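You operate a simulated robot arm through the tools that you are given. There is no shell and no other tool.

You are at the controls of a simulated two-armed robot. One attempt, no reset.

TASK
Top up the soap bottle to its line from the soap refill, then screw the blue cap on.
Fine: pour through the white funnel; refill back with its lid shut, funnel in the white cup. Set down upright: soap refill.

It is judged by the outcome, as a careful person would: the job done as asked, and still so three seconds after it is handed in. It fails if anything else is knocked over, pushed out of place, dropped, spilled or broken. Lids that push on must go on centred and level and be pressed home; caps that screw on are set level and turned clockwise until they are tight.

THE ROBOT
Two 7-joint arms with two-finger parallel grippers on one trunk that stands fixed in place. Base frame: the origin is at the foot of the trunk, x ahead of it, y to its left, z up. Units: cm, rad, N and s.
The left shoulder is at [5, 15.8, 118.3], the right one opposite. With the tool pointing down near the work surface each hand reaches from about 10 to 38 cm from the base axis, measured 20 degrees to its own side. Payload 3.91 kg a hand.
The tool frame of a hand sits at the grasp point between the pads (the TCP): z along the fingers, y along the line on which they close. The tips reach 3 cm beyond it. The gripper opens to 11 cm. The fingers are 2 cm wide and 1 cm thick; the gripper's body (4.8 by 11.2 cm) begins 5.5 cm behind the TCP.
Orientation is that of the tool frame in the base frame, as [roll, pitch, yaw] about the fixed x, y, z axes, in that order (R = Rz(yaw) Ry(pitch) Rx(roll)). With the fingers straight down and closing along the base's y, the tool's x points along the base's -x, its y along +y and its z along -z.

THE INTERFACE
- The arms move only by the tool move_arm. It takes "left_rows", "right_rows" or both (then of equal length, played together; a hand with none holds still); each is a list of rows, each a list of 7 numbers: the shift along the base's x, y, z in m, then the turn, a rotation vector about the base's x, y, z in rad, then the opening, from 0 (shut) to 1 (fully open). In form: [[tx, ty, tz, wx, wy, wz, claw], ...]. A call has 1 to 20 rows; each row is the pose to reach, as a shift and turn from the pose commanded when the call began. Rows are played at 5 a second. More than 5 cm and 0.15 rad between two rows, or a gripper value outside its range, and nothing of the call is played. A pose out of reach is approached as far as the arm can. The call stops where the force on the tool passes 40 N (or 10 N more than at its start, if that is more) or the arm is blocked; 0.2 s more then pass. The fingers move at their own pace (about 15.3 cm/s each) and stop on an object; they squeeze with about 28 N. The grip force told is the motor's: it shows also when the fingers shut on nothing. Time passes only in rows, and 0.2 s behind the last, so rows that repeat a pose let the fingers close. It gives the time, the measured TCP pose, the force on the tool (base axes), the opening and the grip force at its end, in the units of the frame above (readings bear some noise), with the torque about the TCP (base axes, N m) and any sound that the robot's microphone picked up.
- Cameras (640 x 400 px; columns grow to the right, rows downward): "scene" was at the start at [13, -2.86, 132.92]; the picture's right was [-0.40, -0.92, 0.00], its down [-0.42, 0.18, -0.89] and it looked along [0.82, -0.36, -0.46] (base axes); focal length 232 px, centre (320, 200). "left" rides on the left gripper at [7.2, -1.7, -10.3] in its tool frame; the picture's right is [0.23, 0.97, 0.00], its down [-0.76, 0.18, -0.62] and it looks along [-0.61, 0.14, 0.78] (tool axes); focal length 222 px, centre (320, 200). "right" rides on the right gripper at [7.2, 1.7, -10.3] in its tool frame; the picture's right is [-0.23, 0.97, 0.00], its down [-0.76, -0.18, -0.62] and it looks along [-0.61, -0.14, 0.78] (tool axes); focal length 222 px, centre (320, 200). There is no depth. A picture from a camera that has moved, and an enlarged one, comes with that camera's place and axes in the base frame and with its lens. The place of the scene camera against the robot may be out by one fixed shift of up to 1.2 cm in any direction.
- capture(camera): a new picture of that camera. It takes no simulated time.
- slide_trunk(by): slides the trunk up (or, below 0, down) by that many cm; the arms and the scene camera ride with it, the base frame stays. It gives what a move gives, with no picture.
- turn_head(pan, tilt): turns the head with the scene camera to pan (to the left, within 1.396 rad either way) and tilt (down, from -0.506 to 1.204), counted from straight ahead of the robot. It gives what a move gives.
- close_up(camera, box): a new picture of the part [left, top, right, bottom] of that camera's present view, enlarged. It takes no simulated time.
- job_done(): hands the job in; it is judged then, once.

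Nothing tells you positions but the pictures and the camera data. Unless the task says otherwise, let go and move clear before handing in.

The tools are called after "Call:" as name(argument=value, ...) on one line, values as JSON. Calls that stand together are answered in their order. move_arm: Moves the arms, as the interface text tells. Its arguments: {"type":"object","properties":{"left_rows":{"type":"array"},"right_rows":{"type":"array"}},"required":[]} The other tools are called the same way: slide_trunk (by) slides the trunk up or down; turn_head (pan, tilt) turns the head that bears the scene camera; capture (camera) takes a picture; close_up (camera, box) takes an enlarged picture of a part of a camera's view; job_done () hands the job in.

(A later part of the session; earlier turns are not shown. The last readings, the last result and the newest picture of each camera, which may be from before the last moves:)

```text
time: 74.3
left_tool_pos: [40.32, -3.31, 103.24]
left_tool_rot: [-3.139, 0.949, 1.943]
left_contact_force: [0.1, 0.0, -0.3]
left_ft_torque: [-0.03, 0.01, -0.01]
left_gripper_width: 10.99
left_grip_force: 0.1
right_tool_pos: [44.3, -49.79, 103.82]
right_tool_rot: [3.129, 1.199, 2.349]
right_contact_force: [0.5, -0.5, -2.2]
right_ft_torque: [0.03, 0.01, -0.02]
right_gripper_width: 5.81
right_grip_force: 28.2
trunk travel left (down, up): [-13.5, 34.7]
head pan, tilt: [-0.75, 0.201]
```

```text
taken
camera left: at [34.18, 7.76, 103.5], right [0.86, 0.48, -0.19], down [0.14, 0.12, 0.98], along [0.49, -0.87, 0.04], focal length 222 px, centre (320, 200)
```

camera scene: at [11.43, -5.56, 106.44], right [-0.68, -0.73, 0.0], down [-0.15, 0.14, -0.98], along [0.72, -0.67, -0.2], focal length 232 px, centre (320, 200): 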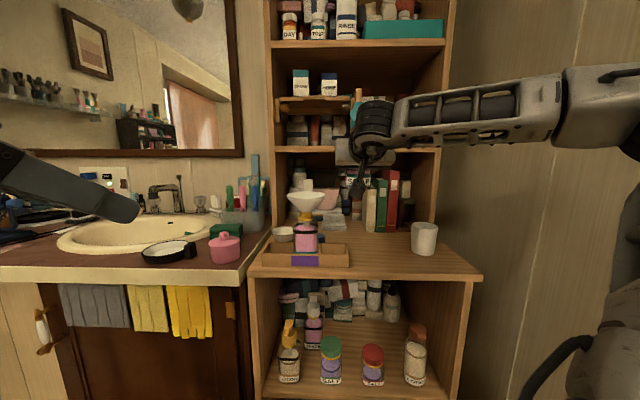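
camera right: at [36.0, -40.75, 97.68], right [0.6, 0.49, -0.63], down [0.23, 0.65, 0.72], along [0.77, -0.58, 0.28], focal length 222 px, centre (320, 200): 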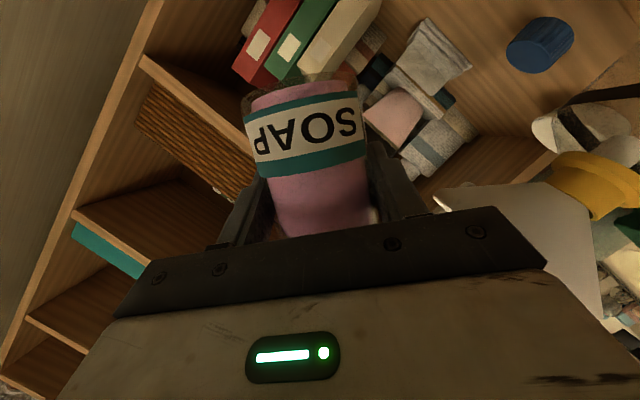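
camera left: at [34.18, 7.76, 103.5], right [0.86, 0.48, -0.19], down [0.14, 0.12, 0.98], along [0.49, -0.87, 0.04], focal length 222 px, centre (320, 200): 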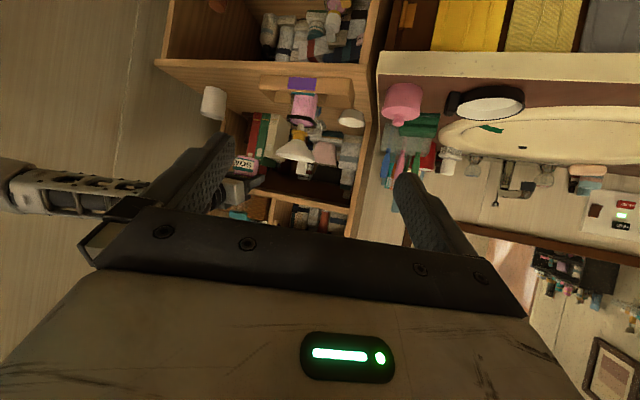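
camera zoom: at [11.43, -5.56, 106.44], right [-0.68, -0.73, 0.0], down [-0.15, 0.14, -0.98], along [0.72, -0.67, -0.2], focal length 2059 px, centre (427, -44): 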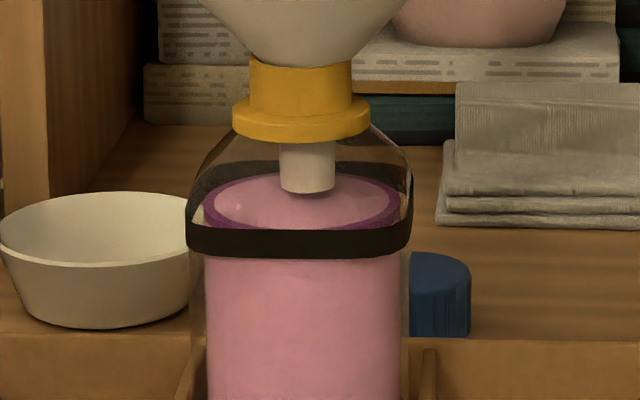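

The level is stable at the line. I'll carry the refill back over its original spot and lower it.

Call:
move_arm(right_rows=[[-0.007, -0.02, 0, 0, 0, 0.004, 0.3], [-0.014, -0.04, 0, 0, 0, 0.009, 0.3], [-0.0205, -0.06, 0, 0, 0, 0.009, 0.3], [-0.0205, -0.06, -0.03, 0, 0, 0.009, 0.3], [-0.0205, -0.06, -0.06, 0, 0, 0.009, 0.3], [-0.0205, -0.06, -0.09, 0, 0, 0.009, 0.3], [-0.0205, -0.06, -0.12, 0, 0, 0.009, 0.3], [-0.0205, -0.06, -0.15, 0, 0, 0.009, 0.3], [-0.0205, -0.06, -0.17, 0, 0, 0.009, 0.3]])

Call:
capture(camera="scene")

Call:
capture(camera="right")

```text
time: 76.3
left_tool_pos: [40.4, -3.45, 103.39]
left_tool_rot: [-3.139, 0.948, 1.943]
left_contact_force: [-0.2, 0.6, 0.7]
left_ft_torque: [-0.01, 0.01, -0.01]
left_gripper_width: 11.01
left_grip_force: 0.0
right_tool_pos: [42.44, -55.61, 86.65]
right_tool_rot: [3.135, 1.199, 2.362]
right_contact_force: [-0.1, -0.3, -2.1]
right_ft_torque: [0.0, 0.0, 0.0]
right_gripper_width: 5.85
right_grip_force: 27.7
trunk travel left (down, up): [-13.5, 34.7]
head pan, tilt: [-0.75, 0.201]
```

```text
taken
camera scene: at [11.44, -5.57, 106.44], right [-0.68, -0.73, 0.0], down [-0.15, 0.14, -0.98], along [0.72, -0.67, -0.2], focal length 232 px, centre (320, 200)
```

scene: 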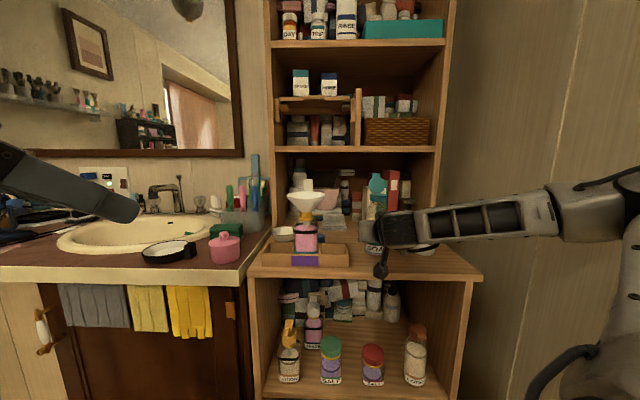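

```text
taken
camera right: at [34.66, -45.93, 83.62], right [0.74, 0.64, 0.21], down [-0.34, 0.08, 0.94], along [0.58, -0.76, 0.28], focal length 222 px, centre (320, 200)
```

right: 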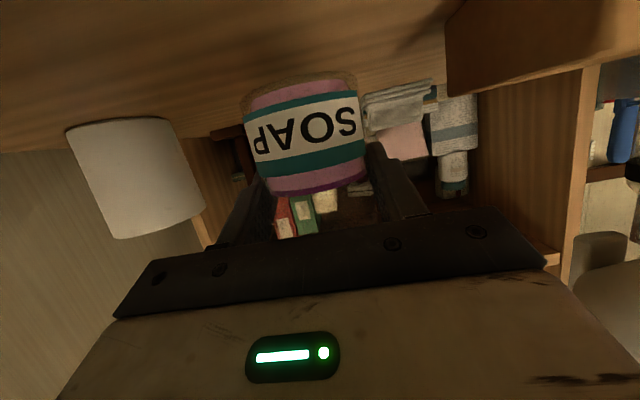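

Call:
move_arm(right_rows=[[-0.0035, -0.003, -0.004, 0, 0, 0, 0.3], [-0.0035, -0.003, -0.008, 0, 0, 0, 0.3], [-0.0035, -0.003, -0.0115, 0, 0, 0, 0.3]])

Call:
close_up(camera="scene", box=[330, 160, 450, 290])

```text
time: 77.1
left_tool_pos: [40.21, -3.44, 103.36]
left_tool_rot: [-3.137, 0.949, 1.943]
left_contact_force: [-1.0, 0.1, -0.6]
left_ft_torque: [0.0, -0.02, 0.02]
left_gripper_width: 11.0
left_grip_force: 0.0
right_tool_pos: [41.91, -56.04, 85.46]
right_tool_rot: [3.136, 1.199, 2.363]
right_contact_force: [-0.3, 0.4, -2.5]
right_ft_torque: [-0.01, 0.0, 0.01]
right_gripper_width: 5.87
right_grip_force: 27.7
trunk travel left (down, up): [-13.5, 34.7]
head pan, tilt: [-0.75, 0.201]
```

```text
3.08 times, centred on (390, 225) of scene
camera zoom: at [11.43, -5.57, 106.44], right [-0.68, -0.73, 0.0], down [-0.15, 0.14, -0.98], along [0.72, -0.67, -0.2], focal length 713 px, centre (105, 123)
```

zoom: 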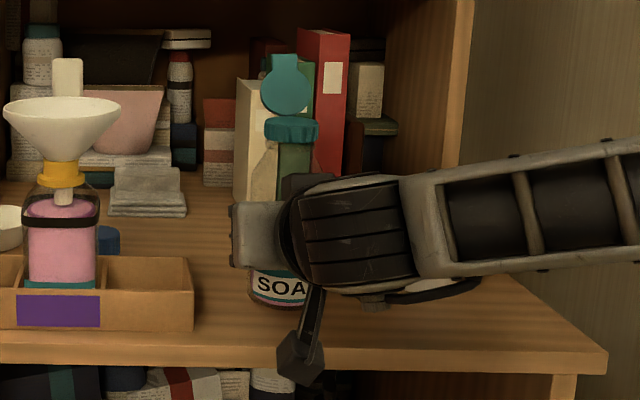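

Call:
move_arm(right_rows=[[0.0005, 0.0005, -0.0015, 0, 0, 0, 0.3], [0.0005, 0.0005, -0.003, 0, 0, 0, 0.3]])

```text
time: 77.7
left_tool_pos: [40.34, -3.39, 103.41]
left_tool_rot: [-3.137, 0.95, 1.942]
left_contact_force: [-0.2, -0.3, -0.6]
left_ft_torque: [-0.02, 0.02, 0.0]
left_gripper_width: 11.0
left_grip_force: 0.2
right_tool_pos: [41.97, -55.93, 85.31]
right_tool_rot: [3.137, 1.202, 2.364]
right_contact_force: [0.5, -1.5, 0.2]
right_ft_torque: [-0.1, 0.0, -0.01]
right_gripper_width: 5.83
right_grip_force: 27.3
trunk travel left (down, up): [-13.5, 34.7]
head pan, tilt: [-0.75, 0.201]
```

The base has touched down: the weight is off the hand. I'll lower it a hair and release gently.

Call:
move_arm(right_rows=[[0, 0, -0.001, 0, 0, 0, 0.3], [0, 0, -0.001, 0, 0, 0, 0.54], [0, 0, -0.001, 0, 0, 0, 0.58], [0, 0, -0.001, 0, 0, 0, 0.7], [0, 0, -0.001, 0, 0, 0, 0.9], [0, 0, -0.001, 0, 0, 0, 1.0], [0, 0, -0.001, 0, 0, 0, 1.0]])

Call:
capture(camera="right")

Call:
close_up(camera="scene", box=[330, 160, 450, 290])

```text
time: 79.3
left_tool_pos: [40.28, -3.3, 103.3]
left_tool_rot: [-3.138, 0.948, 1.941]
left_contact_force: [-0.4, 0.9, 1.1]
left_ft_torque: [0.02, -0.01, 0.0]
left_gripper_width: 11.01
left_grip_force: 0.1
right_tool_pos: [41.98, -56.03, 85.09]
right_tool_rot: [3.136, 1.2, 2.364]
right_contact_force: [-0.4, 0.8, 0.0]
right_ft_torque: [-0.02, -0.02, 0.0]
right_gripper_width: 10.97
right_grip_force: 0.0
trunk travel left (down, up): [-13.5, 34.7]
head pan, tilt: [-0.75, 0.201]
```

```text
taken
camera right: at [34.19, -46.28, 82.11], right [0.74, 0.64, 0.21], down [-0.34, 0.08, 0.94], along [0.58, -0.76, 0.28], focal length 222 px, centre (320, 200)
```

right: 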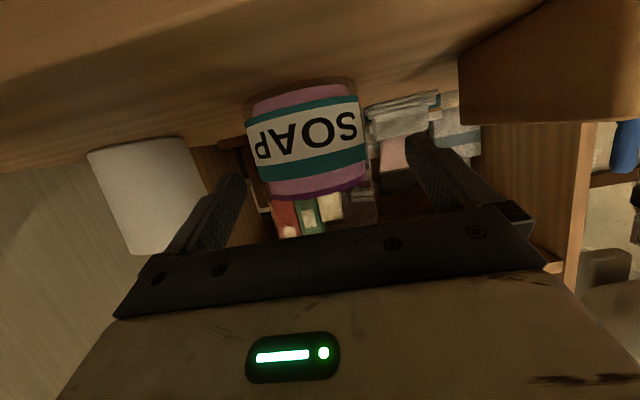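

```text
3.08 times, centred on (390, 225) of scene
camera zoom: at [11.42, -5.55, 106.45], right [-0.68, -0.73, 0.0], down [-0.15, 0.14, -0.98], along [0.72, -0.67, -0.2], focal length 713 px, centre (105, 123)
```

zoom: 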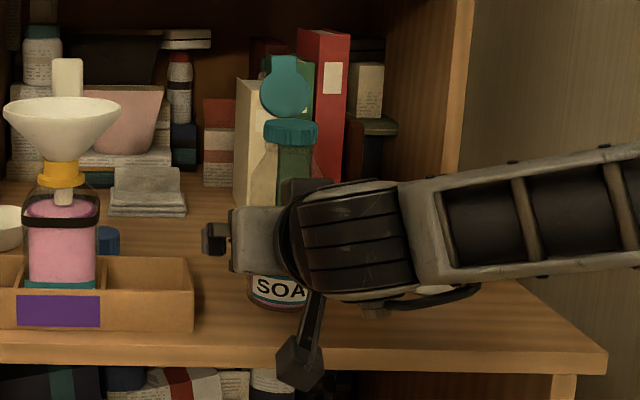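

The refill stands upright. I'll back straight out along the approach line.

Call:
move_arm(right_rows=[[-0.014, 0.014, 0, 0, 0, 0, 1], [-0.032, 0.032, 0, 0, 0, 0, 1], [-0.054, 0.054, 0.01, 0, 0, 0, 1], [-0.078, 0.078, 0.03, 0, 0, 0, 1], [-0.095, 0.095, 0.06, 0, 0, 0, 1], [-0.1, 0.1, 0.1, 0, 0, 0, 1], [-0.1, 0.1, 0.14, 0, 0, 0, 1]])

Call:
capture(camera="scene")

Call:
close_up(camera="scene", box=[330, 160, 450, 290])

```text
time: 80.9
left_tool_pos: [40.26, -3.33, 103.32]
left_tool_rot: [-3.141, 0.949, 1.943]
left_contact_force: [0.7, -0.8, -0.5]
left_ft_torque: [0.02, -0.02, -0.02]
left_gripper_width: 10.98
left_grip_force: 0.1
right_tool_pos: [31.5, -46.02, 98.97]
right_tool_rot: [3.139, 1.198, 2.365]
right_contact_force: [-0.1, 0.0, -0.2]
right_ft_torque: [0.01, -0.02, -0.05]
right_gripper_width: 11.0
right_grip_force: 0.1
right hand out of reach, approached as far as the arm can: row 5
trunk travel left (down, up): [-13.5, 34.7]
head pan, tilt: [-0.75, 0.201]
```

```text
taken
camera scene: at [11.42, -5.56, 106.44], right [-0.68, -0.73, 0.0], down [-0.15, 0.14, -0.98], along [0.72, -0.67, -0.2], focal length 232 px, centre (320, 200)
```

scene: 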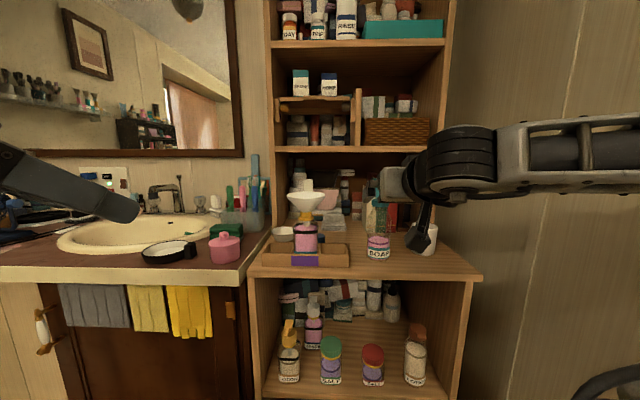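

```text
3.08 times, centred on (390, 225) of scene
camera zoom: at [11.42, -5.56, 106.44], right [-0.68, -0.73, 0.0], down [-0.15, 0.14, -0.98], along [0.72, -0.67, -0.2], focal length 713 px, centre (105, 123)
```

zoom: 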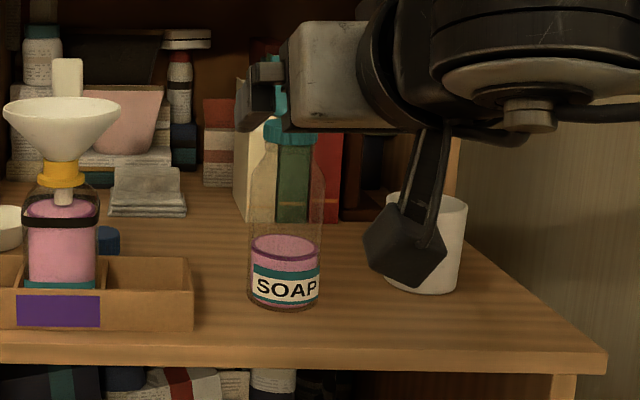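

Next comes the refill lid. I'll raise the trunk and swing the right hand to point down, so closed fingers can come down behind the open lid.

Call:
slide_trunk(by=18)

Call:
move_arm(right_rows=[[0, 0, 0, 0.1, 0.1, 0, 0.5], [0, 0, 0, 0.2, 0.2, 0, 0.3], [0.01, -0.01, 0, 0.3, 0.3, 0, 0.0], [0.02, -0.02, 0, 0.4, 0.4, 0, 0.0], [0.03, -0.03, 0, 0.5, 0.5, 0, 0.0], [0.04, -0.04, 0, 0.6, 0.6, 0, 0.0], [0.05, -0.05, 0, 0.6364, 0.6364, 0, 0.0]])

Call:
turn_head(pan=-0.8, tilt=0.45)

Call:
capture(camera="scene")

Call:
capture(camera="right")

```text
time: 82.9
left_tool_pos: [40.32, -3.29, 121.35]
left_tool_rot: [-3.138, 0.949, 1.944]
left_contact_force: [-1.1, -0.5, 0.2]
left_ft_torque: [0.01, 0.0, 0.04]
left_gripper_width: 11.01
left_grip_force: 0.0
right_tool_pos: [31.53, -46.17, 116.99]
right_tool_rot: [3.136, 1.199, 2.363]
right_contact_force: [0.4, -0.1, 0.1]
right_ft_torque: [0.0, -0.05, 0.0]
right_gripper_width: 11.0
right_grip_force: 0.0
trunk travel left (down, up): [-31.5, 16.7]
head pan, tilt: [-0.75, 0.201]
```

```text
time: 84.5
left_tool_pos: [40.32, -3.47, 121.37]
left_tool_rot: [-3.139, 0.951, 1.944]
left_contact_force: [-0.4, -0.3, 0.0]
left_ft_torque: [0.02, 0.0, -0.02]
left_gripper_width: 11.0
left_grip_force: 0.0
right_tool_pos: [36.74, -51.28, 116.92]
right_tool_rot: [3.13, 0.299, 2.359]
right_contact_force: [0.6, 0.8, 1.2]
right_ft_torque: [0.0, -0.03, 0.0]
right_gripper_width: 0.0
right_grip_force: 28.4
trunk travel left (down, up): [-31.5, 16.7]
head pan, tilt: [-0.75, 0.201]
```

```text
time: 85.2
left_tool_pos: [40.25, -3.46, 121.4]
left_tool_rot: [-3.139, 0.95, 1.943]
left_contact_force: [0.2, -0.2, 0.0]
left_ft_torque: [0.02, -0.04, -0.02]
left_gripper_width: 11.0
left_grip_force: 0.1
right_tool_pos: [36.63, -50.99, 116.91]
right_tool_rot: [3.129, 0.3, 2.358]
right_contact_force: [-0.3, -0.3, 0.7]
right_ft_torque: [-0.02, 0.0, -0.01]
right_gripper_width: 0.01
right_grip_force: 28.2
trunk travel left (down, up): [-31.5, 16.7]
head pan, tilt: [-0.799, 0.45]
```

```text
taken
camera scene: at [11.02, -5.79, 122.13], right [-0.72, -0.7, 0.0], down [-0.3, 0.31, -0.9], along [0.63, -0.65, -0.43], focal length 232 px, centre (320, 200)
```

scene: 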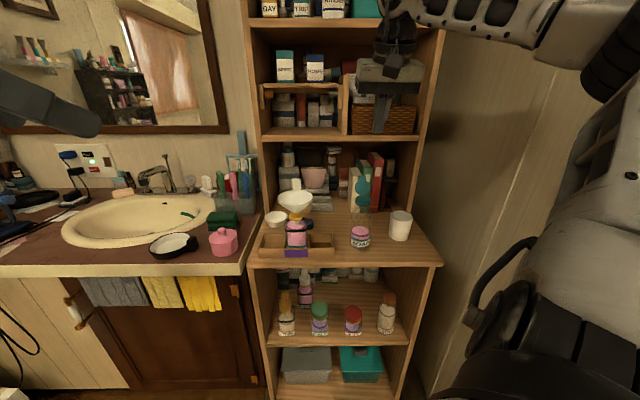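

```text
taken
camera right: at [30.53, -43.05, 124.62], right [0.84, 0.54, 0.08], down [0.26, -0.51, 0.82], along [0.48, -0.67, -0.57], focal length 222 px, centre (320, 200)
```

right: 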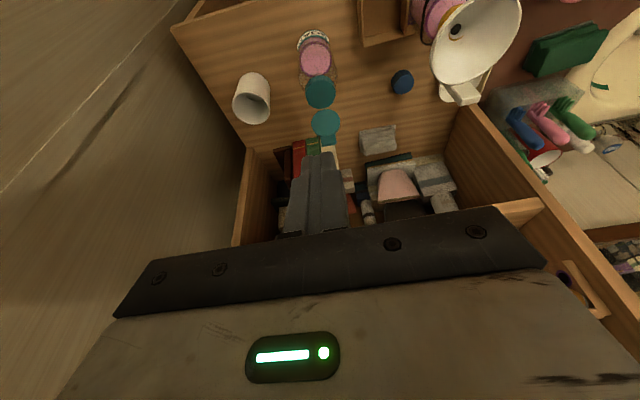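

Call:
close_up(camera="right", box=[285, 20, 365, 150])

Call:
close_up(camera="scene", box=[335, 150, 395, 255])

```text
3.08 times, centred on (325, 85) of right
camera zoom: at [30.53, -43.05, 124.62], right [0.84, 0.54, 0.08], down [0.26, -0.51, 0.82], along [0.48, -0.67, -0.57], focal length 684 px, centre (305, 554)
```

zoom: 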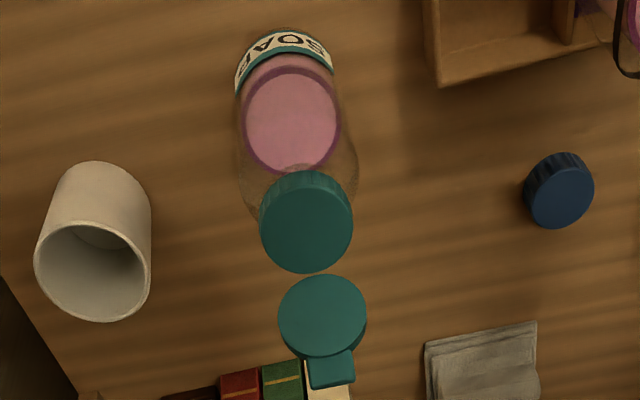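

```text
3.81 times, centred on (365, 202) of scene
camera zoom: at [11.02, -5.79, 122.13], right [-0.72, -0.7, 0.0], down [-0.3, 0.31, -0.9], along [0.63, -0.65, -0.43], focal length 882 px, centre (149, 190)
```

zoom: 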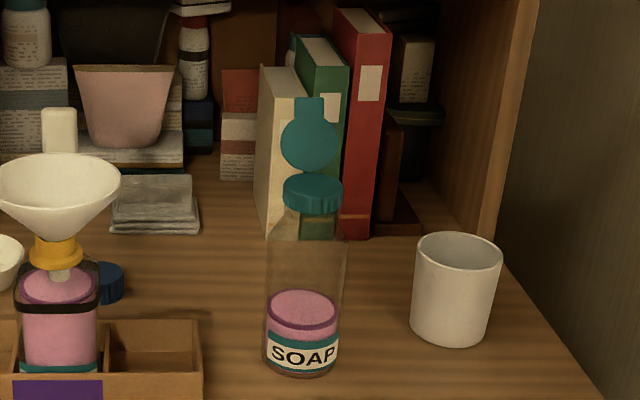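

The lid leans back about 30° behind the cap, with its tip at about n 74.3, z 99.8 and sideways position 10.1. I'll take the closed fingers forward above it, then down behind it.

Call:
move_arm(right_rows=[[0.03, -0.03, -0.01, 0, 0, 0, 0], [0.06, -0.06, -0.03, 0, 0, 0, 0], [0.085, -0.083, -0.05, 0, 0, 0, 0], [0.099, -0.097, -0.06, 0, 0, 0, 0]])

Call:
capture(camera="right")

Call:
close_up(camera="scene", box=[335, 110, 425, 260])

```text
time: 86.2
left_tool_pos: [40.29, -3.47, 121.31]
left_tool_rot: [-3.138, 0.949, 1.944]
left_contact_force: [0.3, -0.1, -0.1]
left_ft_torque: [0.0, -0.02, -0.05]
left_gripper_width: 11.03
left_grip_force: 0.1
right_tool_pos: [46.52, -60.81, 111.16]
right_tool_rot: [3.129, 0.301, 2.361]
right_contact_force: [-0.2, -0.3, 0.6]
right_ft_torque: [0.02, -0.01, 0.04]
right_gripper_width: 0.02
right_grip_force: 28.3
trunk travel left (down, up): [-31.5, 16.7]
head pan, tilt: [-0.799, 0.45]
```

```text
taken
camera right: at [40.43, -52.74, 118.8], right [0.84, 0.54, 0.08], down [0.26, -0.51, 0.82], along [0.48, -0.67, -0.57], focal length 222 px, centre (320, 200)
```

right: 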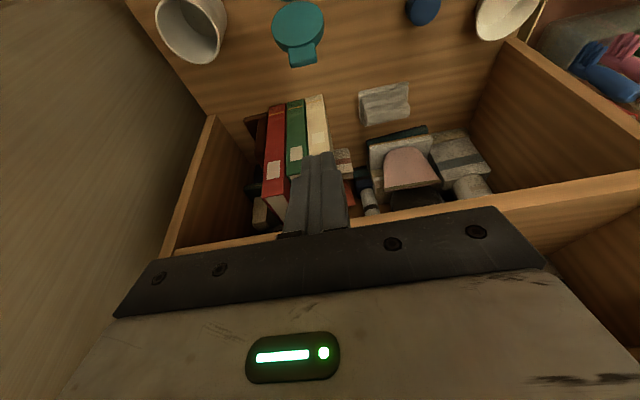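

```text
2.67 times, centred on (380, 185) of scene
camera zoom: at [11.04, -5.8, 122.12], right [-0.72, -0.7, 0.0], down [-0.3, 0.31, -0.9], along [0.63, -0.65, -0.44], focal length 618 px, centre (160, 240)
```

zoom: 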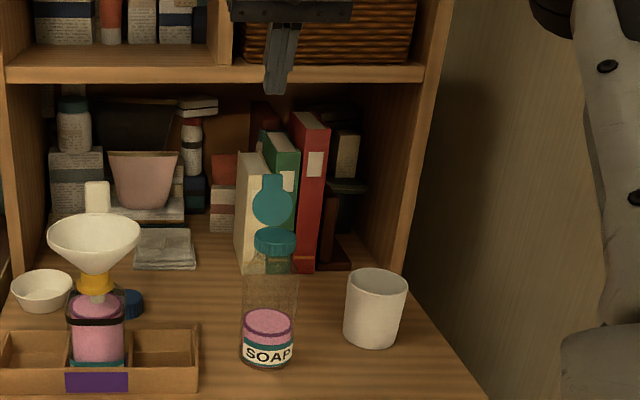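

Call:
move_arm(right_rows=[[0, 0, -0.025, 0, 0, 0, 0], [0, 0, -0.05, 0, 0, 0, 0], [0, 0, -0.07, 0, 0, 0, 0]])

Call:
capture(camera="right")

Call:
close_up(camera="scene", box=[335, 130, 405, 250])

Call:
capture(camera="left")

```text
time: 87.0
left_tool_pos: [40.28, -3.39, 121.38]
left_tool_rot: [-3.138, 0.951, 1.943]
left_contact_force: [-0.3, 0.6, -0.6]
left_ft_torque: [-0.04, 0.03, 0.01]
left_gripper_width: 10.99
left_grip_force: 0.1
right_tool_pos: [46.17, -60.88, 103.84]
right_tool_rot: [3.129, 0.301, 2.359]
right_contact_force: [0.4, 0.4, -0.1]
right_ft_torque: [-0.01, 0.02, -0.01]
right_gripper_width: 0.03
right_grip_force: 28.0
trunk travel left (down, up): [-31.5, 16.7]
head pan, tilt: [-0.799, 0.45]
```

```text
taken
camera right: at [40.14, -52.81, 111.55], right [0.84, 0.54, 0.08], down [0.26, -0.51, 0.82], along [0.48, -0.67, -0.57], focal length 222 px, centre (320, 200)
```

right: 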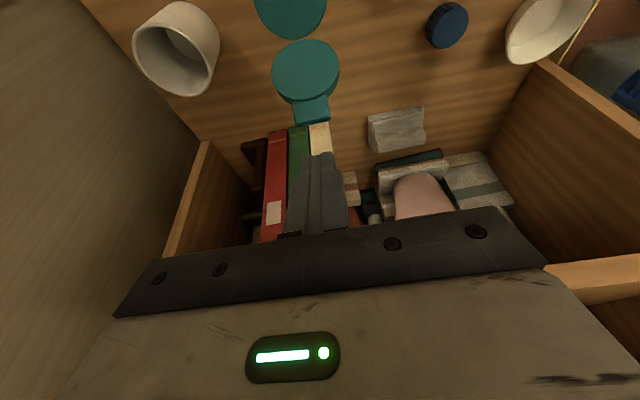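

```text
3.33 times, centred on (370, 190) of scene
camera zoom: at [11.02, -5.8, 122.12], right [-0.72, -0.7, 0.0], down [-0.3, 0.31, -0.9], along [0.63, -0.65, -0.44], focal length 772 px, centre (153, 233)
```

zoom: 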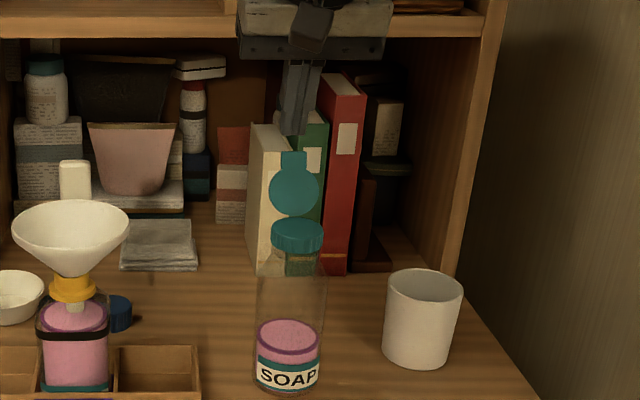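

```text
taken
camera left: at [34.17, 7.76, 121.51], right [0.86, 0.48, -0.19], down [0.14, 0.12, 0.98], along [0.49, -0.87, 0.04], focal length 222 px, centre (320, 200)
```

left: 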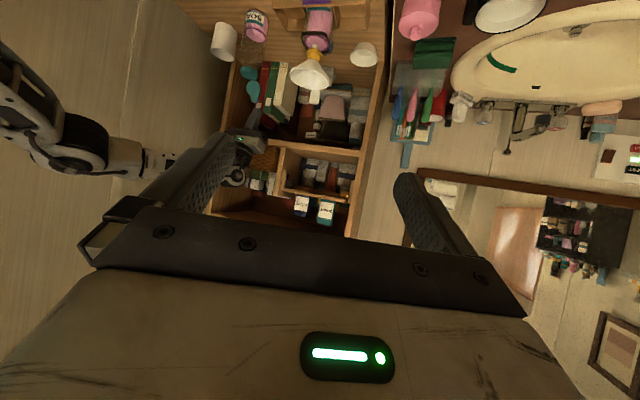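

Call:
close_up(camera="left", box=[215, 30, 295, 150])

Call:
close_up(camera="right", box=[250, 20, 390, 240])

```text
3.33 times, centred on (255, 90) of left
camera zoom: at [34.17, 7.76, 121.51], right [0.86, 0.48, -0.19], down [0.14, 0.12, 0.98], along [0.49, -0.87, 0.04], focal length 740 px, centre (537, 567)
```

zoom: 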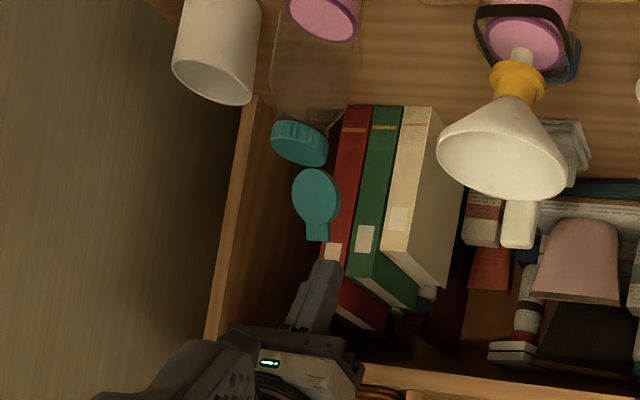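

```text
1.82 times, centred on (320, 130) of right
camera zoom: at [40.14, -52.81, 111.55], right [0.84, 0.54, 0.08], down [0.26, -0.51, 0.82], along [0.48, -0.67, -0.57], focal length 404 px, centre (320, 327)
```

zoom: 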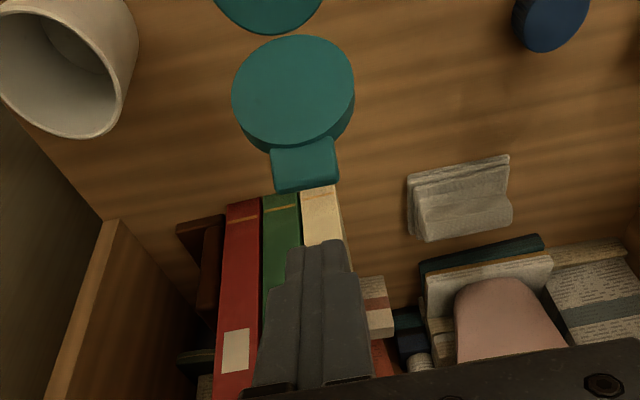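

Call:
move_arm(right_rows=[[0.003, -0.003, 0, 0, 0, 0, 0], [0.003, -0.003, -0.01, 0, 0, 0, 0], [0.003, -0.003, -0.02, 0, 0, 0, 0], [0.003, -0.003, -0.028, 0, 0, 0, 0]])

Call:
close_up(camera="left", box=[215, 30, 295, 150])

Call:
close_up(camera="right", box=[250, 0, 390, 200])

Call:
close_up(camera="scene", box=[335, 130, 405, 250])

```text
time: 88.0
left_tool_pos: [40.42, -3.51, 121.32]
left_tool_rot: [-3.138, 0.947, 1.943]
left_contact_force: [0.1, 0.1, 0.1]
left_ft_torque: [0.01, 0.0, 0.05]
left_gripper_width: 11.02
left_grip_force: 0.0
right_tool_pos: [46.79, -61.15, 101.16]
right_tool_rot: [3.131, 0.301, 2.358]
right_contact_force: [0.7, 0.7, 0.0]
right_ft_torque: [-0.02, -0.03, 0.02]
right_gripper_width: 0.02
right_grip_force: 28.0
trunk travel left (down, up): [-31.5, 16.7]
head pan, tilt: [-0.799, 0.45]
```

```text
3.33 times, centred on (255, 90) of left
camera zoom: at [34.17, 7.76, 121.51], right [0.86, 0.48, -0.19], down [0.14, 0.12, 0.98], along [0.49, -0.87, 0.04], focal length 740 px, centre (537, 567)
```

zoom: 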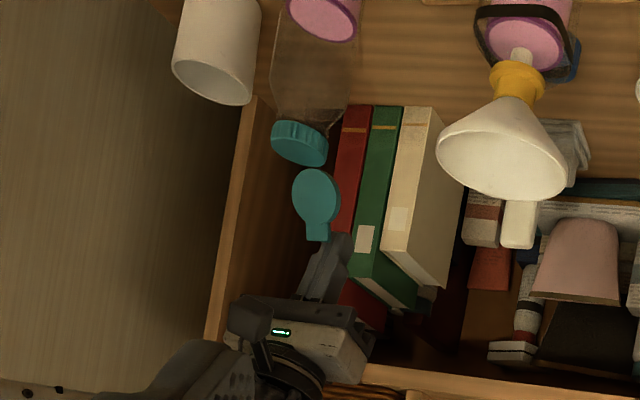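

```text
2.00 times, centred on (320, 100) of right
camera zoom: at [40.64, -53.09, 108.83], right [0.84, 0.54, 0.08], down [0.26, -0.51, 0.82], along [0.48, -0.67, -0.57], focal length 444 px, centre (320, 400)
```

zoom: 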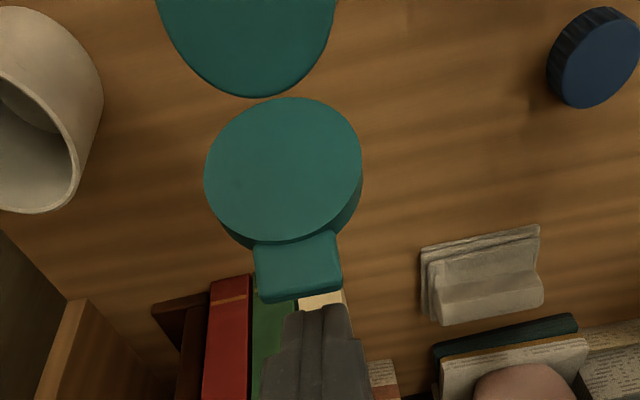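

```text
3.33 times, centred on (370, 190) of scene
camera zoom: at [11.02, -5.79, 122.12], right [-0.72, -0.7, 0.0], down [-0.3, 0.31, -0.9], along [0.63, -0.65, -0.44], focal length 772 px, centre (153, 233)
```

zoom: 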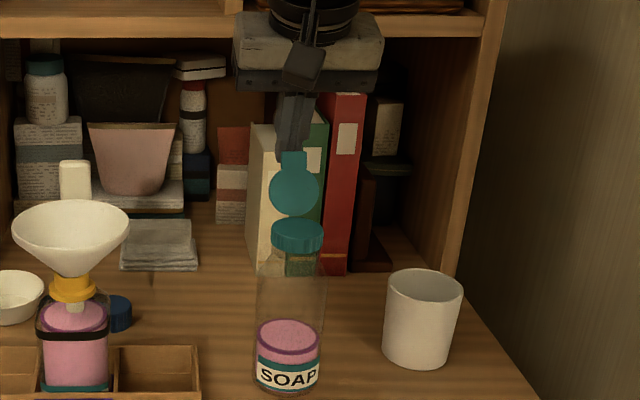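

The fingers are behind the lid. I'll pull slowly towards the front in small steps and watch both the lid and the bottle.

Call:
move_arm(right_rows=[[-0.0028, 0.0028, 0, 0, 0, 0, 0], [-0.0057, 0.0057, 0, 0, 0, 0, 0], [-0.0085, 0.0085, 0, 0, 0, 0, 0]])

Call:
close_up(camera="left", box=[215, 0, 295, 120])

Call:
close_up(camera="right", box=[250, 0, 390, 200])

Call:
close_up(camera="scene", box=[335, 130, 405, 250])

```text
time: 88.8
left_tool_pos: [40.46, -3.36, 121.33]
left_tool_rot: [-3.141, 0.95, 1.944]
left_contact_force: [-1.1, -0.2, 0.3]
left_ft_torque: [0.01, 0.0, -0.02]
left_gripper_width: 11.03
left_grip_force: 0.1
right_tool_pos: [45.99, -60.43, 101.2]
right_tool_rot: [3.129, 0.301, 2.36]
right_contact_force: [0.8, 0.2, -1.0]
right_ft_torque: [0.02, 0.02, -0.03]
right_gripper_width: 0.03
right_grip_force: 28.6
trunk travel left (down, up): [-31.5, 16.7]
head pan, tilt: [-0.799, 0.45]
```

```text
3.33 times, centred on (255, 60) of left
camera zoom: at [34.17, 7.77, 121.51], right [0.86, 0.48, -0.19], down [0.14, 0.12, 0.98], along [0.49, -0.87, 0.04], focal length 740 px, centre (537, 667)
```

zoom: 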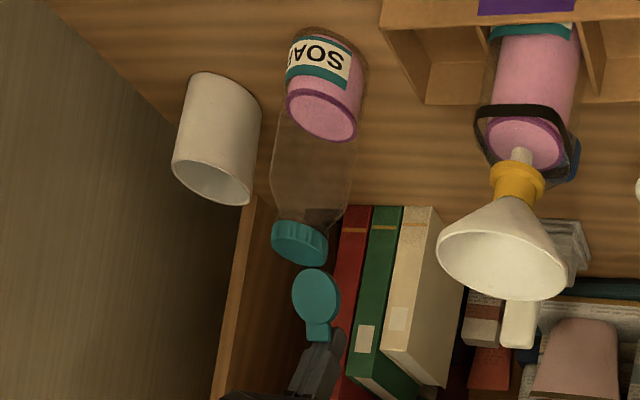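

```text
2.00 times, centred on (320, 100) of right
camera zoom: at [39.8, -52.2, 108.95], right [0.84, 0.54, 0.08], down [0.26, -0.51, 0.82], along [0.48, -0.67, -0.57], focal length 444 px, centre (320, 400)
```

zoom: 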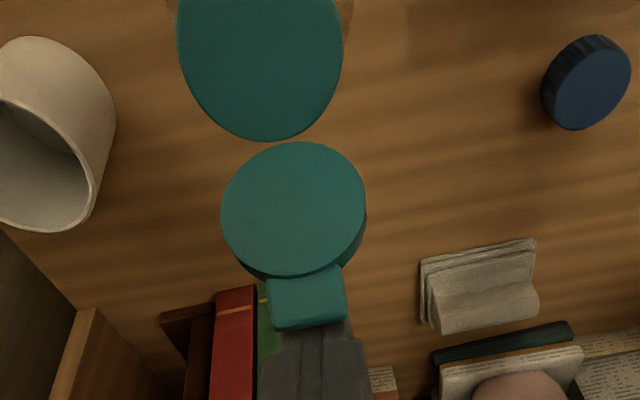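

```text
3.33 times, centred on (370, 190) of scene
camera zoom: at [11.02, -5.79, 122.12], right [-0.72, -0.7, 0.0], down [-0.3, 0.31, -0.9], along [0.63, -0.65, -0.44], focal length 772 px, centre (153, 233)
```

zoom: 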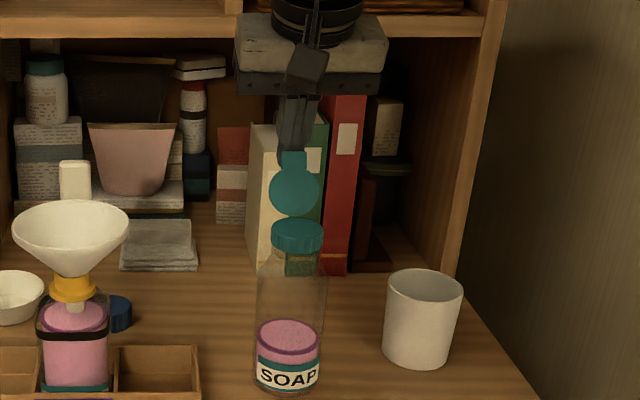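

Call:
move_arm(right_rows=[[-0.0021, 0.0021, 0, 0, 0, 0, 0], [-0.0042, 0.0042, 0, 0, 0, 0, 0], [-0.0064, 0.0064, 0, 0, 0, 0, 0]])

Call:
close_up(camera="left", box=[215, 0, 295, 120])

Call:
close_up(camera="right", box=[250, 0, 390, 200])

Call:
close_up(camera="scene", box=[335, 130, 405, 250])

```text
time: 89.6
left_tool_pos: [40.23, -3.38, 121.27]
left_tool_rot: [-3.137, 0.949, 1.943]
left_contact_force: [-0.6, 0.7, 0.1]
left_ft_torque: [-0.03, -0.02, -0.01]
left_gripper_width: 11.0
left_grip_force: 0.1
right_tool_pos: [45.25, -59.63, 101.23]
right_tool_rot: [3.129, 0.301, 2.36]
right_contact_force: [0.1, -0.5, 0.5]
right_ft_torque: [0.01, 0.01, 0.01]
right_gripper_width: 0.01
right_grip_force: 27.6
trunk travel left (down, up): [-31.5, 16.7]
head pan, tilt: [-0.799, 0.45]
```

```text
3.33 times, centred on (255, 60) of left
camera zoom: at [34.17, 7.77, 121.51], right [0.86, 0.48, -0.19], down [0.14, 0.12, 0.98], along [0.49, -0.87, 0.04], focal length 740 px, centre (537, 667)
```

zoom: 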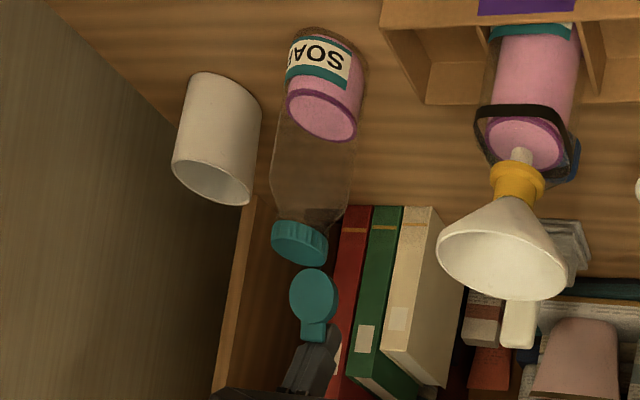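

```text
2.00 times, centred on (320, 100) of right
camera zoom: at [39.18, -51.53, 109.03], right [0.84, 0.54, 0.08], down [0.26, -0.51, 0.82], along [0.48, -0.67, -0.57], focal length 444 px, centre (320, 400)
```

zoom: 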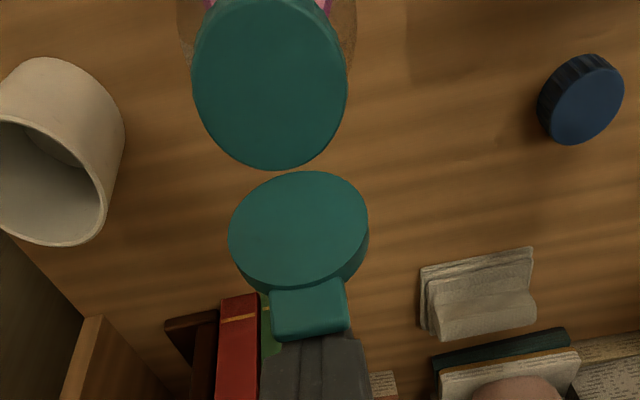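

```text
3.33 times, centred on (370, 190) of scene
camera zoom: at [11.02, -5.78, 122.12], right [-0.72, -0.7, 0.0], down [-0.3, 0.31, -0.9], along [0.63, -0.65, -0.44], focal length 772 px, centre (153, 233)
```

zoom: 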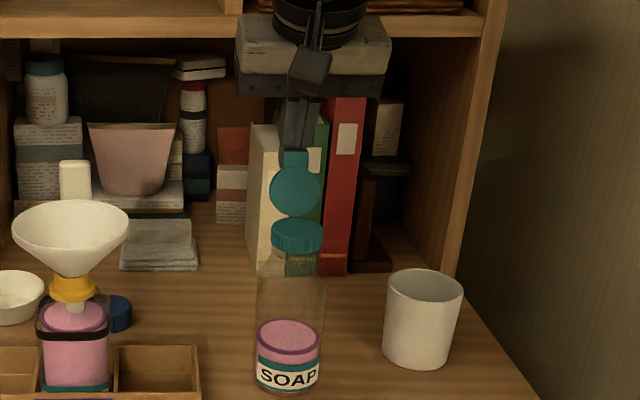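

The lid is swinging and the bottle stays put. I'll continue.

Call:
move_arm(right_rows=[[-0.0028, 0.0028, 0, 0, 0, 0, 0], [-0.0057, 0.0057, 0, 0, 0, 0, 0], [-0.0085, 0.0085, 0, 0, 0, 0, 0]])

Call:
close_up(camera="left", box=[215, 0, 295, 120])

Call:
close_up(camera="scene", box=[335, 130, 405, 250])

```text
time: 90.4
left_tool_pos: [40.33, -3.43, 121.34]
left_tool_rot: [-3.14, 0.949, 1.942]
left_contact_force: [0.0, 0.4, -0.2]
left_ft_torque: [-0.03, -0.04, -0.02]
left_gripper_width: 11.0
left_grip_force: 0.1
right_tool_pos: [44.41, -58.88, 101.21]
right_tool_rot: [3.129, 0.302, 2.358]
right_contact_force: [0.0, -0.6, 1.8]
right_ft_torque: [-0.04, -0.01, 0.03]
right_gripper_width: 0.0
right_grip_force: 28.1
trunk travel left (down, up): [-31.5, 16.7]
head pan, tilt: [-0.799, 0.45]
```

```text
3.33 times, centred on (255, 60) of left
camera zoom: at [34.16, 7.77, 121.51], right [0.86, 0.48, -0.19], down [0.14, 0.12, 0.98], along [0.49, -0.87, 0.04], focal length 740 px, centre (537, 667)
```

zoom: 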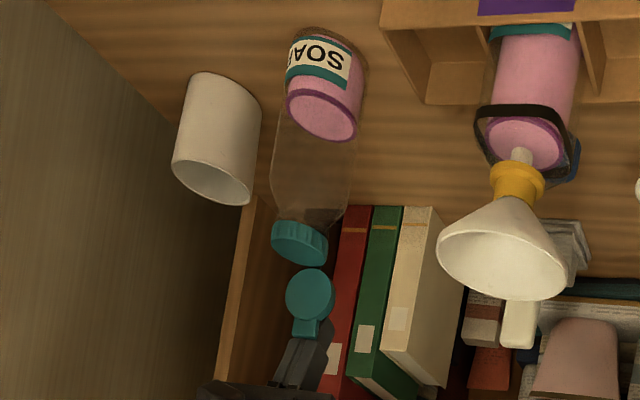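

```text
3.33 times, centred on (370, 190) of scene
camera zoom: at [11.01, -5.78, 122.13], right [-0.72, -0.7, 0.0], down [-0.3, 0.31, -0.9], along [0.63, -0.65, -0.44], focal length 772 px, centre (153, 233)
```

zoom: 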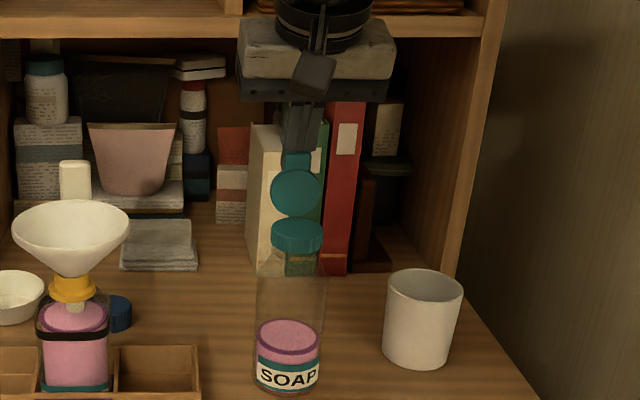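

Call:
move_arm(right_rows=[[-0.0028, 0.0028, 0, 0, 0, 0, 0], [-0.0057, 0.0057, 0, 0, 0, 0, 0], [-0.0085, 0.0085, 0, 0, 0, 0, 0]])

Call:
close_up(camera="left", box=[215, 0, 295, 120])

Call:
close_up(camera="right", box=[250, 0, 390, 200])

Call:
close_up(camera="scene", box=[335, 130, 405, 250])

```text
time: 91.2
left_tool_pos: [40.27, -3.4, 121.45]
left_tool_rot: [-3.14, 0.952, 1.943]
left_contact_force: [-0.1, 0.2, -0.4]
left_ft_torque: [-0.01, 0.01, -0.01]
left_gripper_width: 11.0
left_grip_force: 0.0
right_tool_pos: [43.48, -57.86, 101.33]
right_tool_rot: [3.13, 0.304, 2.359]
right_contact_force: [1.5, -1.7, 7.9]
right_ft_torque: [-0.09, -0.04, -0.02]
right_gripper_width: 0.02
right_grip_force: 28.8
trunk travel left (down, up): [-31.5, 16.7]
head pan, tilt: [-0.799, 0.45]
```

```text
3.33 times, centred on (255, 60) of left
camera zoom: at [34.13, 7.82, 121.53], right [0.86, 0.48, -0.19], down [0.14, 0.13, 0.98], along [0.49, -0.87, 0.04], focal length 740 px, centre (537, 667)
```

zoom: 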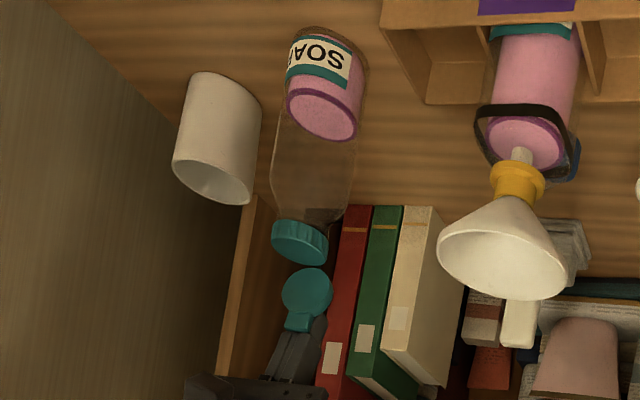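

```text
2.00 times, centred on (320, 100) of right
camera zoom: at [37.49, -49.8, 108.95], right [0.84, 0.54, 0.08], down [0.25, -0.51, 0.82], along [0.48, -0.67, -0.57], focal length 444 px, centre (320, 400)
```

zoom: 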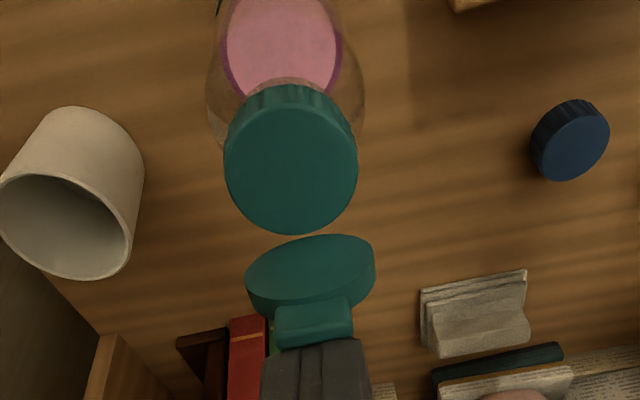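

```text
3.33 times, centred on (370, 190) of scene
camera zoom: at [10.98, -5.74, 122.14], right [-0.72, -0.7, 0.0], down [-0.3, 0.31, -0.9], along [0.63, -0.65, -0.43], focal length 772 px, centre (153, 233)
```

zoom: 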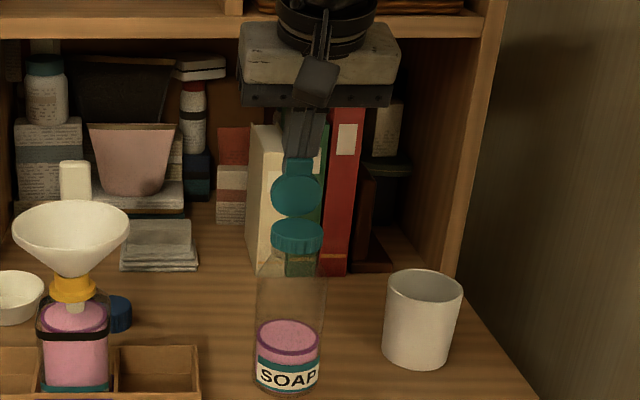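

The upward force grew to 8 N. I'll look closely before pushing any further.

Call:
close_up(camera="left", box=[235, 55, 275, 115])

Call:
close_up(camera="scene", box=[350, 155, 380, 210])

Call:
close_up(camera="right", box=[295, 110, 345, 190])

```text
6.67 times, centred on (255, 85) of left
camera zoom: at [34.13, 7.82, 121.53], right [0.86, 0.48, -0.19], down [0.14, 0.13, 0.98], along [0.49, -0.87, 0.04], focal length 1481 px, centre (753, 967)
```

zoom: 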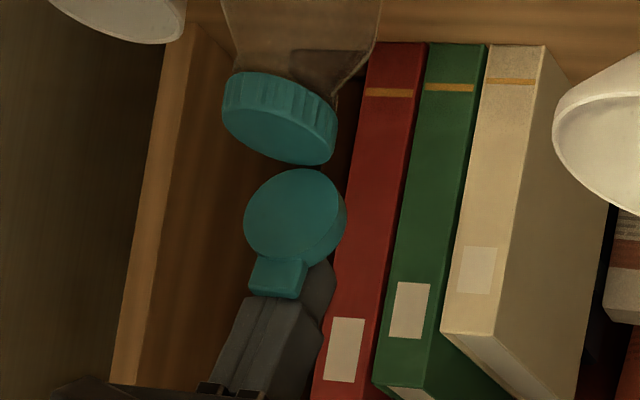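

```text
7.27 times, centred on (365, 182) of scene
camera zoom: at [10.98, -5.74, 122.14], right [-0.72, -0.7, 0.0], down [-0.3, 0.31, -0.9], along [0.63, -0.65, -0.43], focal length 1685 px, centre (-7, 327)
```

zoom: 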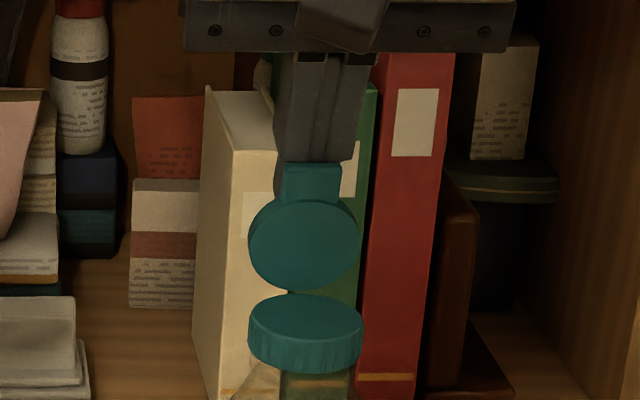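

```text
5.00 times, centred on (320, 150) of right
camera zoom: at [37.49, -49.8, 108.95], right [0.84, 0.54, 0.08], down [0.25, -0.51, 0.82], along [0.48, -0.67, -0.57], focal length 1111 px, centre (320, 450)
```

zoom: 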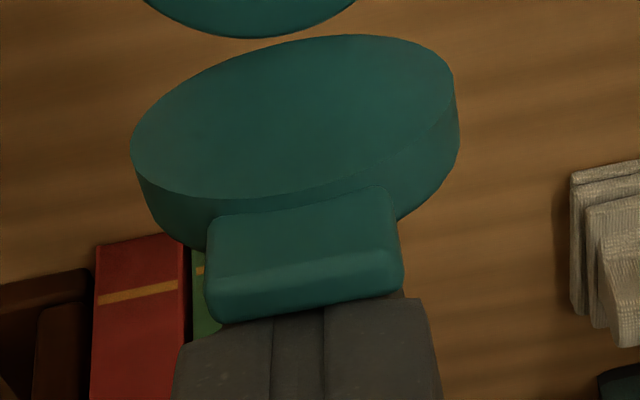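

The stepped finger shoulder is resting on the tab's end now that the lid is upright. I'll raise the fingers 0.7 cm to clear that, then continue pulling forward.

Call:
move_arm(right_rows=[[0, 0, 0.004, 0, 0, 0, 0], [0, 0, 0.008, 0, 0, 0, 0], [-0.0028, 0.0028, 0.008, 0, 0, 0, 0], [-0.0057, 0.0057, 0.008, 0, 0, 0, 0]])

Call:
close_up(camera="left", box=[215, 0, 295, 120])

Call:
close_up(camera="right", box=[250, 0, 390, 200])

Call:
close_up(camera="scene", box=[335, 130, 405, 250])

```text
time: 92.2
left_tool_pos: [40.3, -3.42, 121.4]
left_tool_rot: [-3.139, 0.949, 1.942]
left_contact_force: [-0.3, -0.3, -0.1]
left_ft_torque: [0.02, 0.0, -0.03]
left_gripper_width: 11.02
left_grip_force: 0.0
right_tool_pos: [43.02, -57.25, 102.01]
right_tool_rot: [3.132, 0.301, 2.36]
right_contact_force: [0.4, 0.1, 0.1]
right_ft_torque: [0.01, -0.02, 0.01]
right_gripper_width: 0.0
right_grip_force: 28.0
trunk travel left (down, up): [-31.5, 16.7]
head pan, tilt: [-0.799, 0.45]
```

```text
3.33 times, centred on (255, 60) of left
camera zoom: at [34.17, 7.77, 121.51], right [0.86, 0.48, -0.19], down [0.14, 0.12, 0.98], along [0.49, -0.87, 0.04], focal length 740 px, centre (537, 667)
```

zoom: 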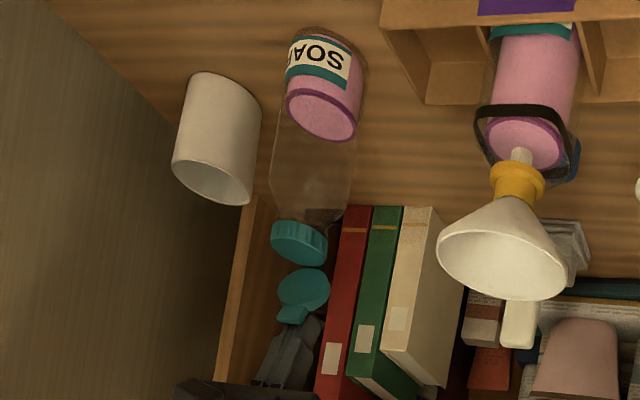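

```text
2.00 times, centred on (320, 100) of right
camera zoom: at [36.9, -49.22, 109.69], right [0.84, 0.54, 0.08], down [0.26, -0.51, 0.82], along [0.48, -0.67, -0.57], focal length 444 px, centre (320, 400)
```

zoom: 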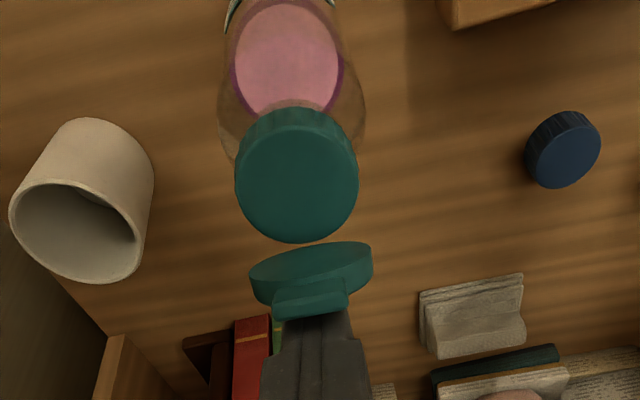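

```text
3.33 times, centred on (370, 190) of scene
camera zoom: at [11.01, -5.78, 122.12], right [-0.72, -0.7, 0.0], down [-0.3, 0.31, -0.9], along [0.63, -0.65, -0.44], focal length 772 px, centre (153, 233)
```

zoom: 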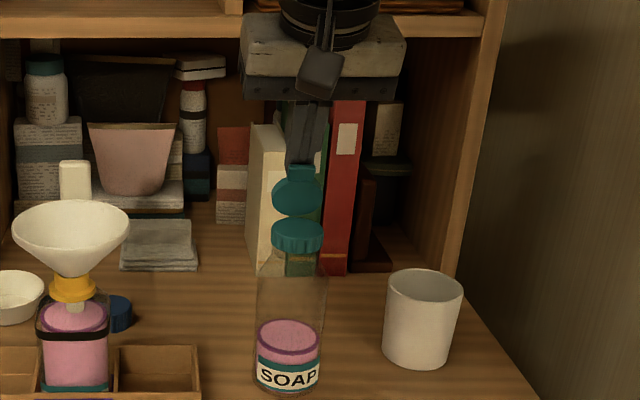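

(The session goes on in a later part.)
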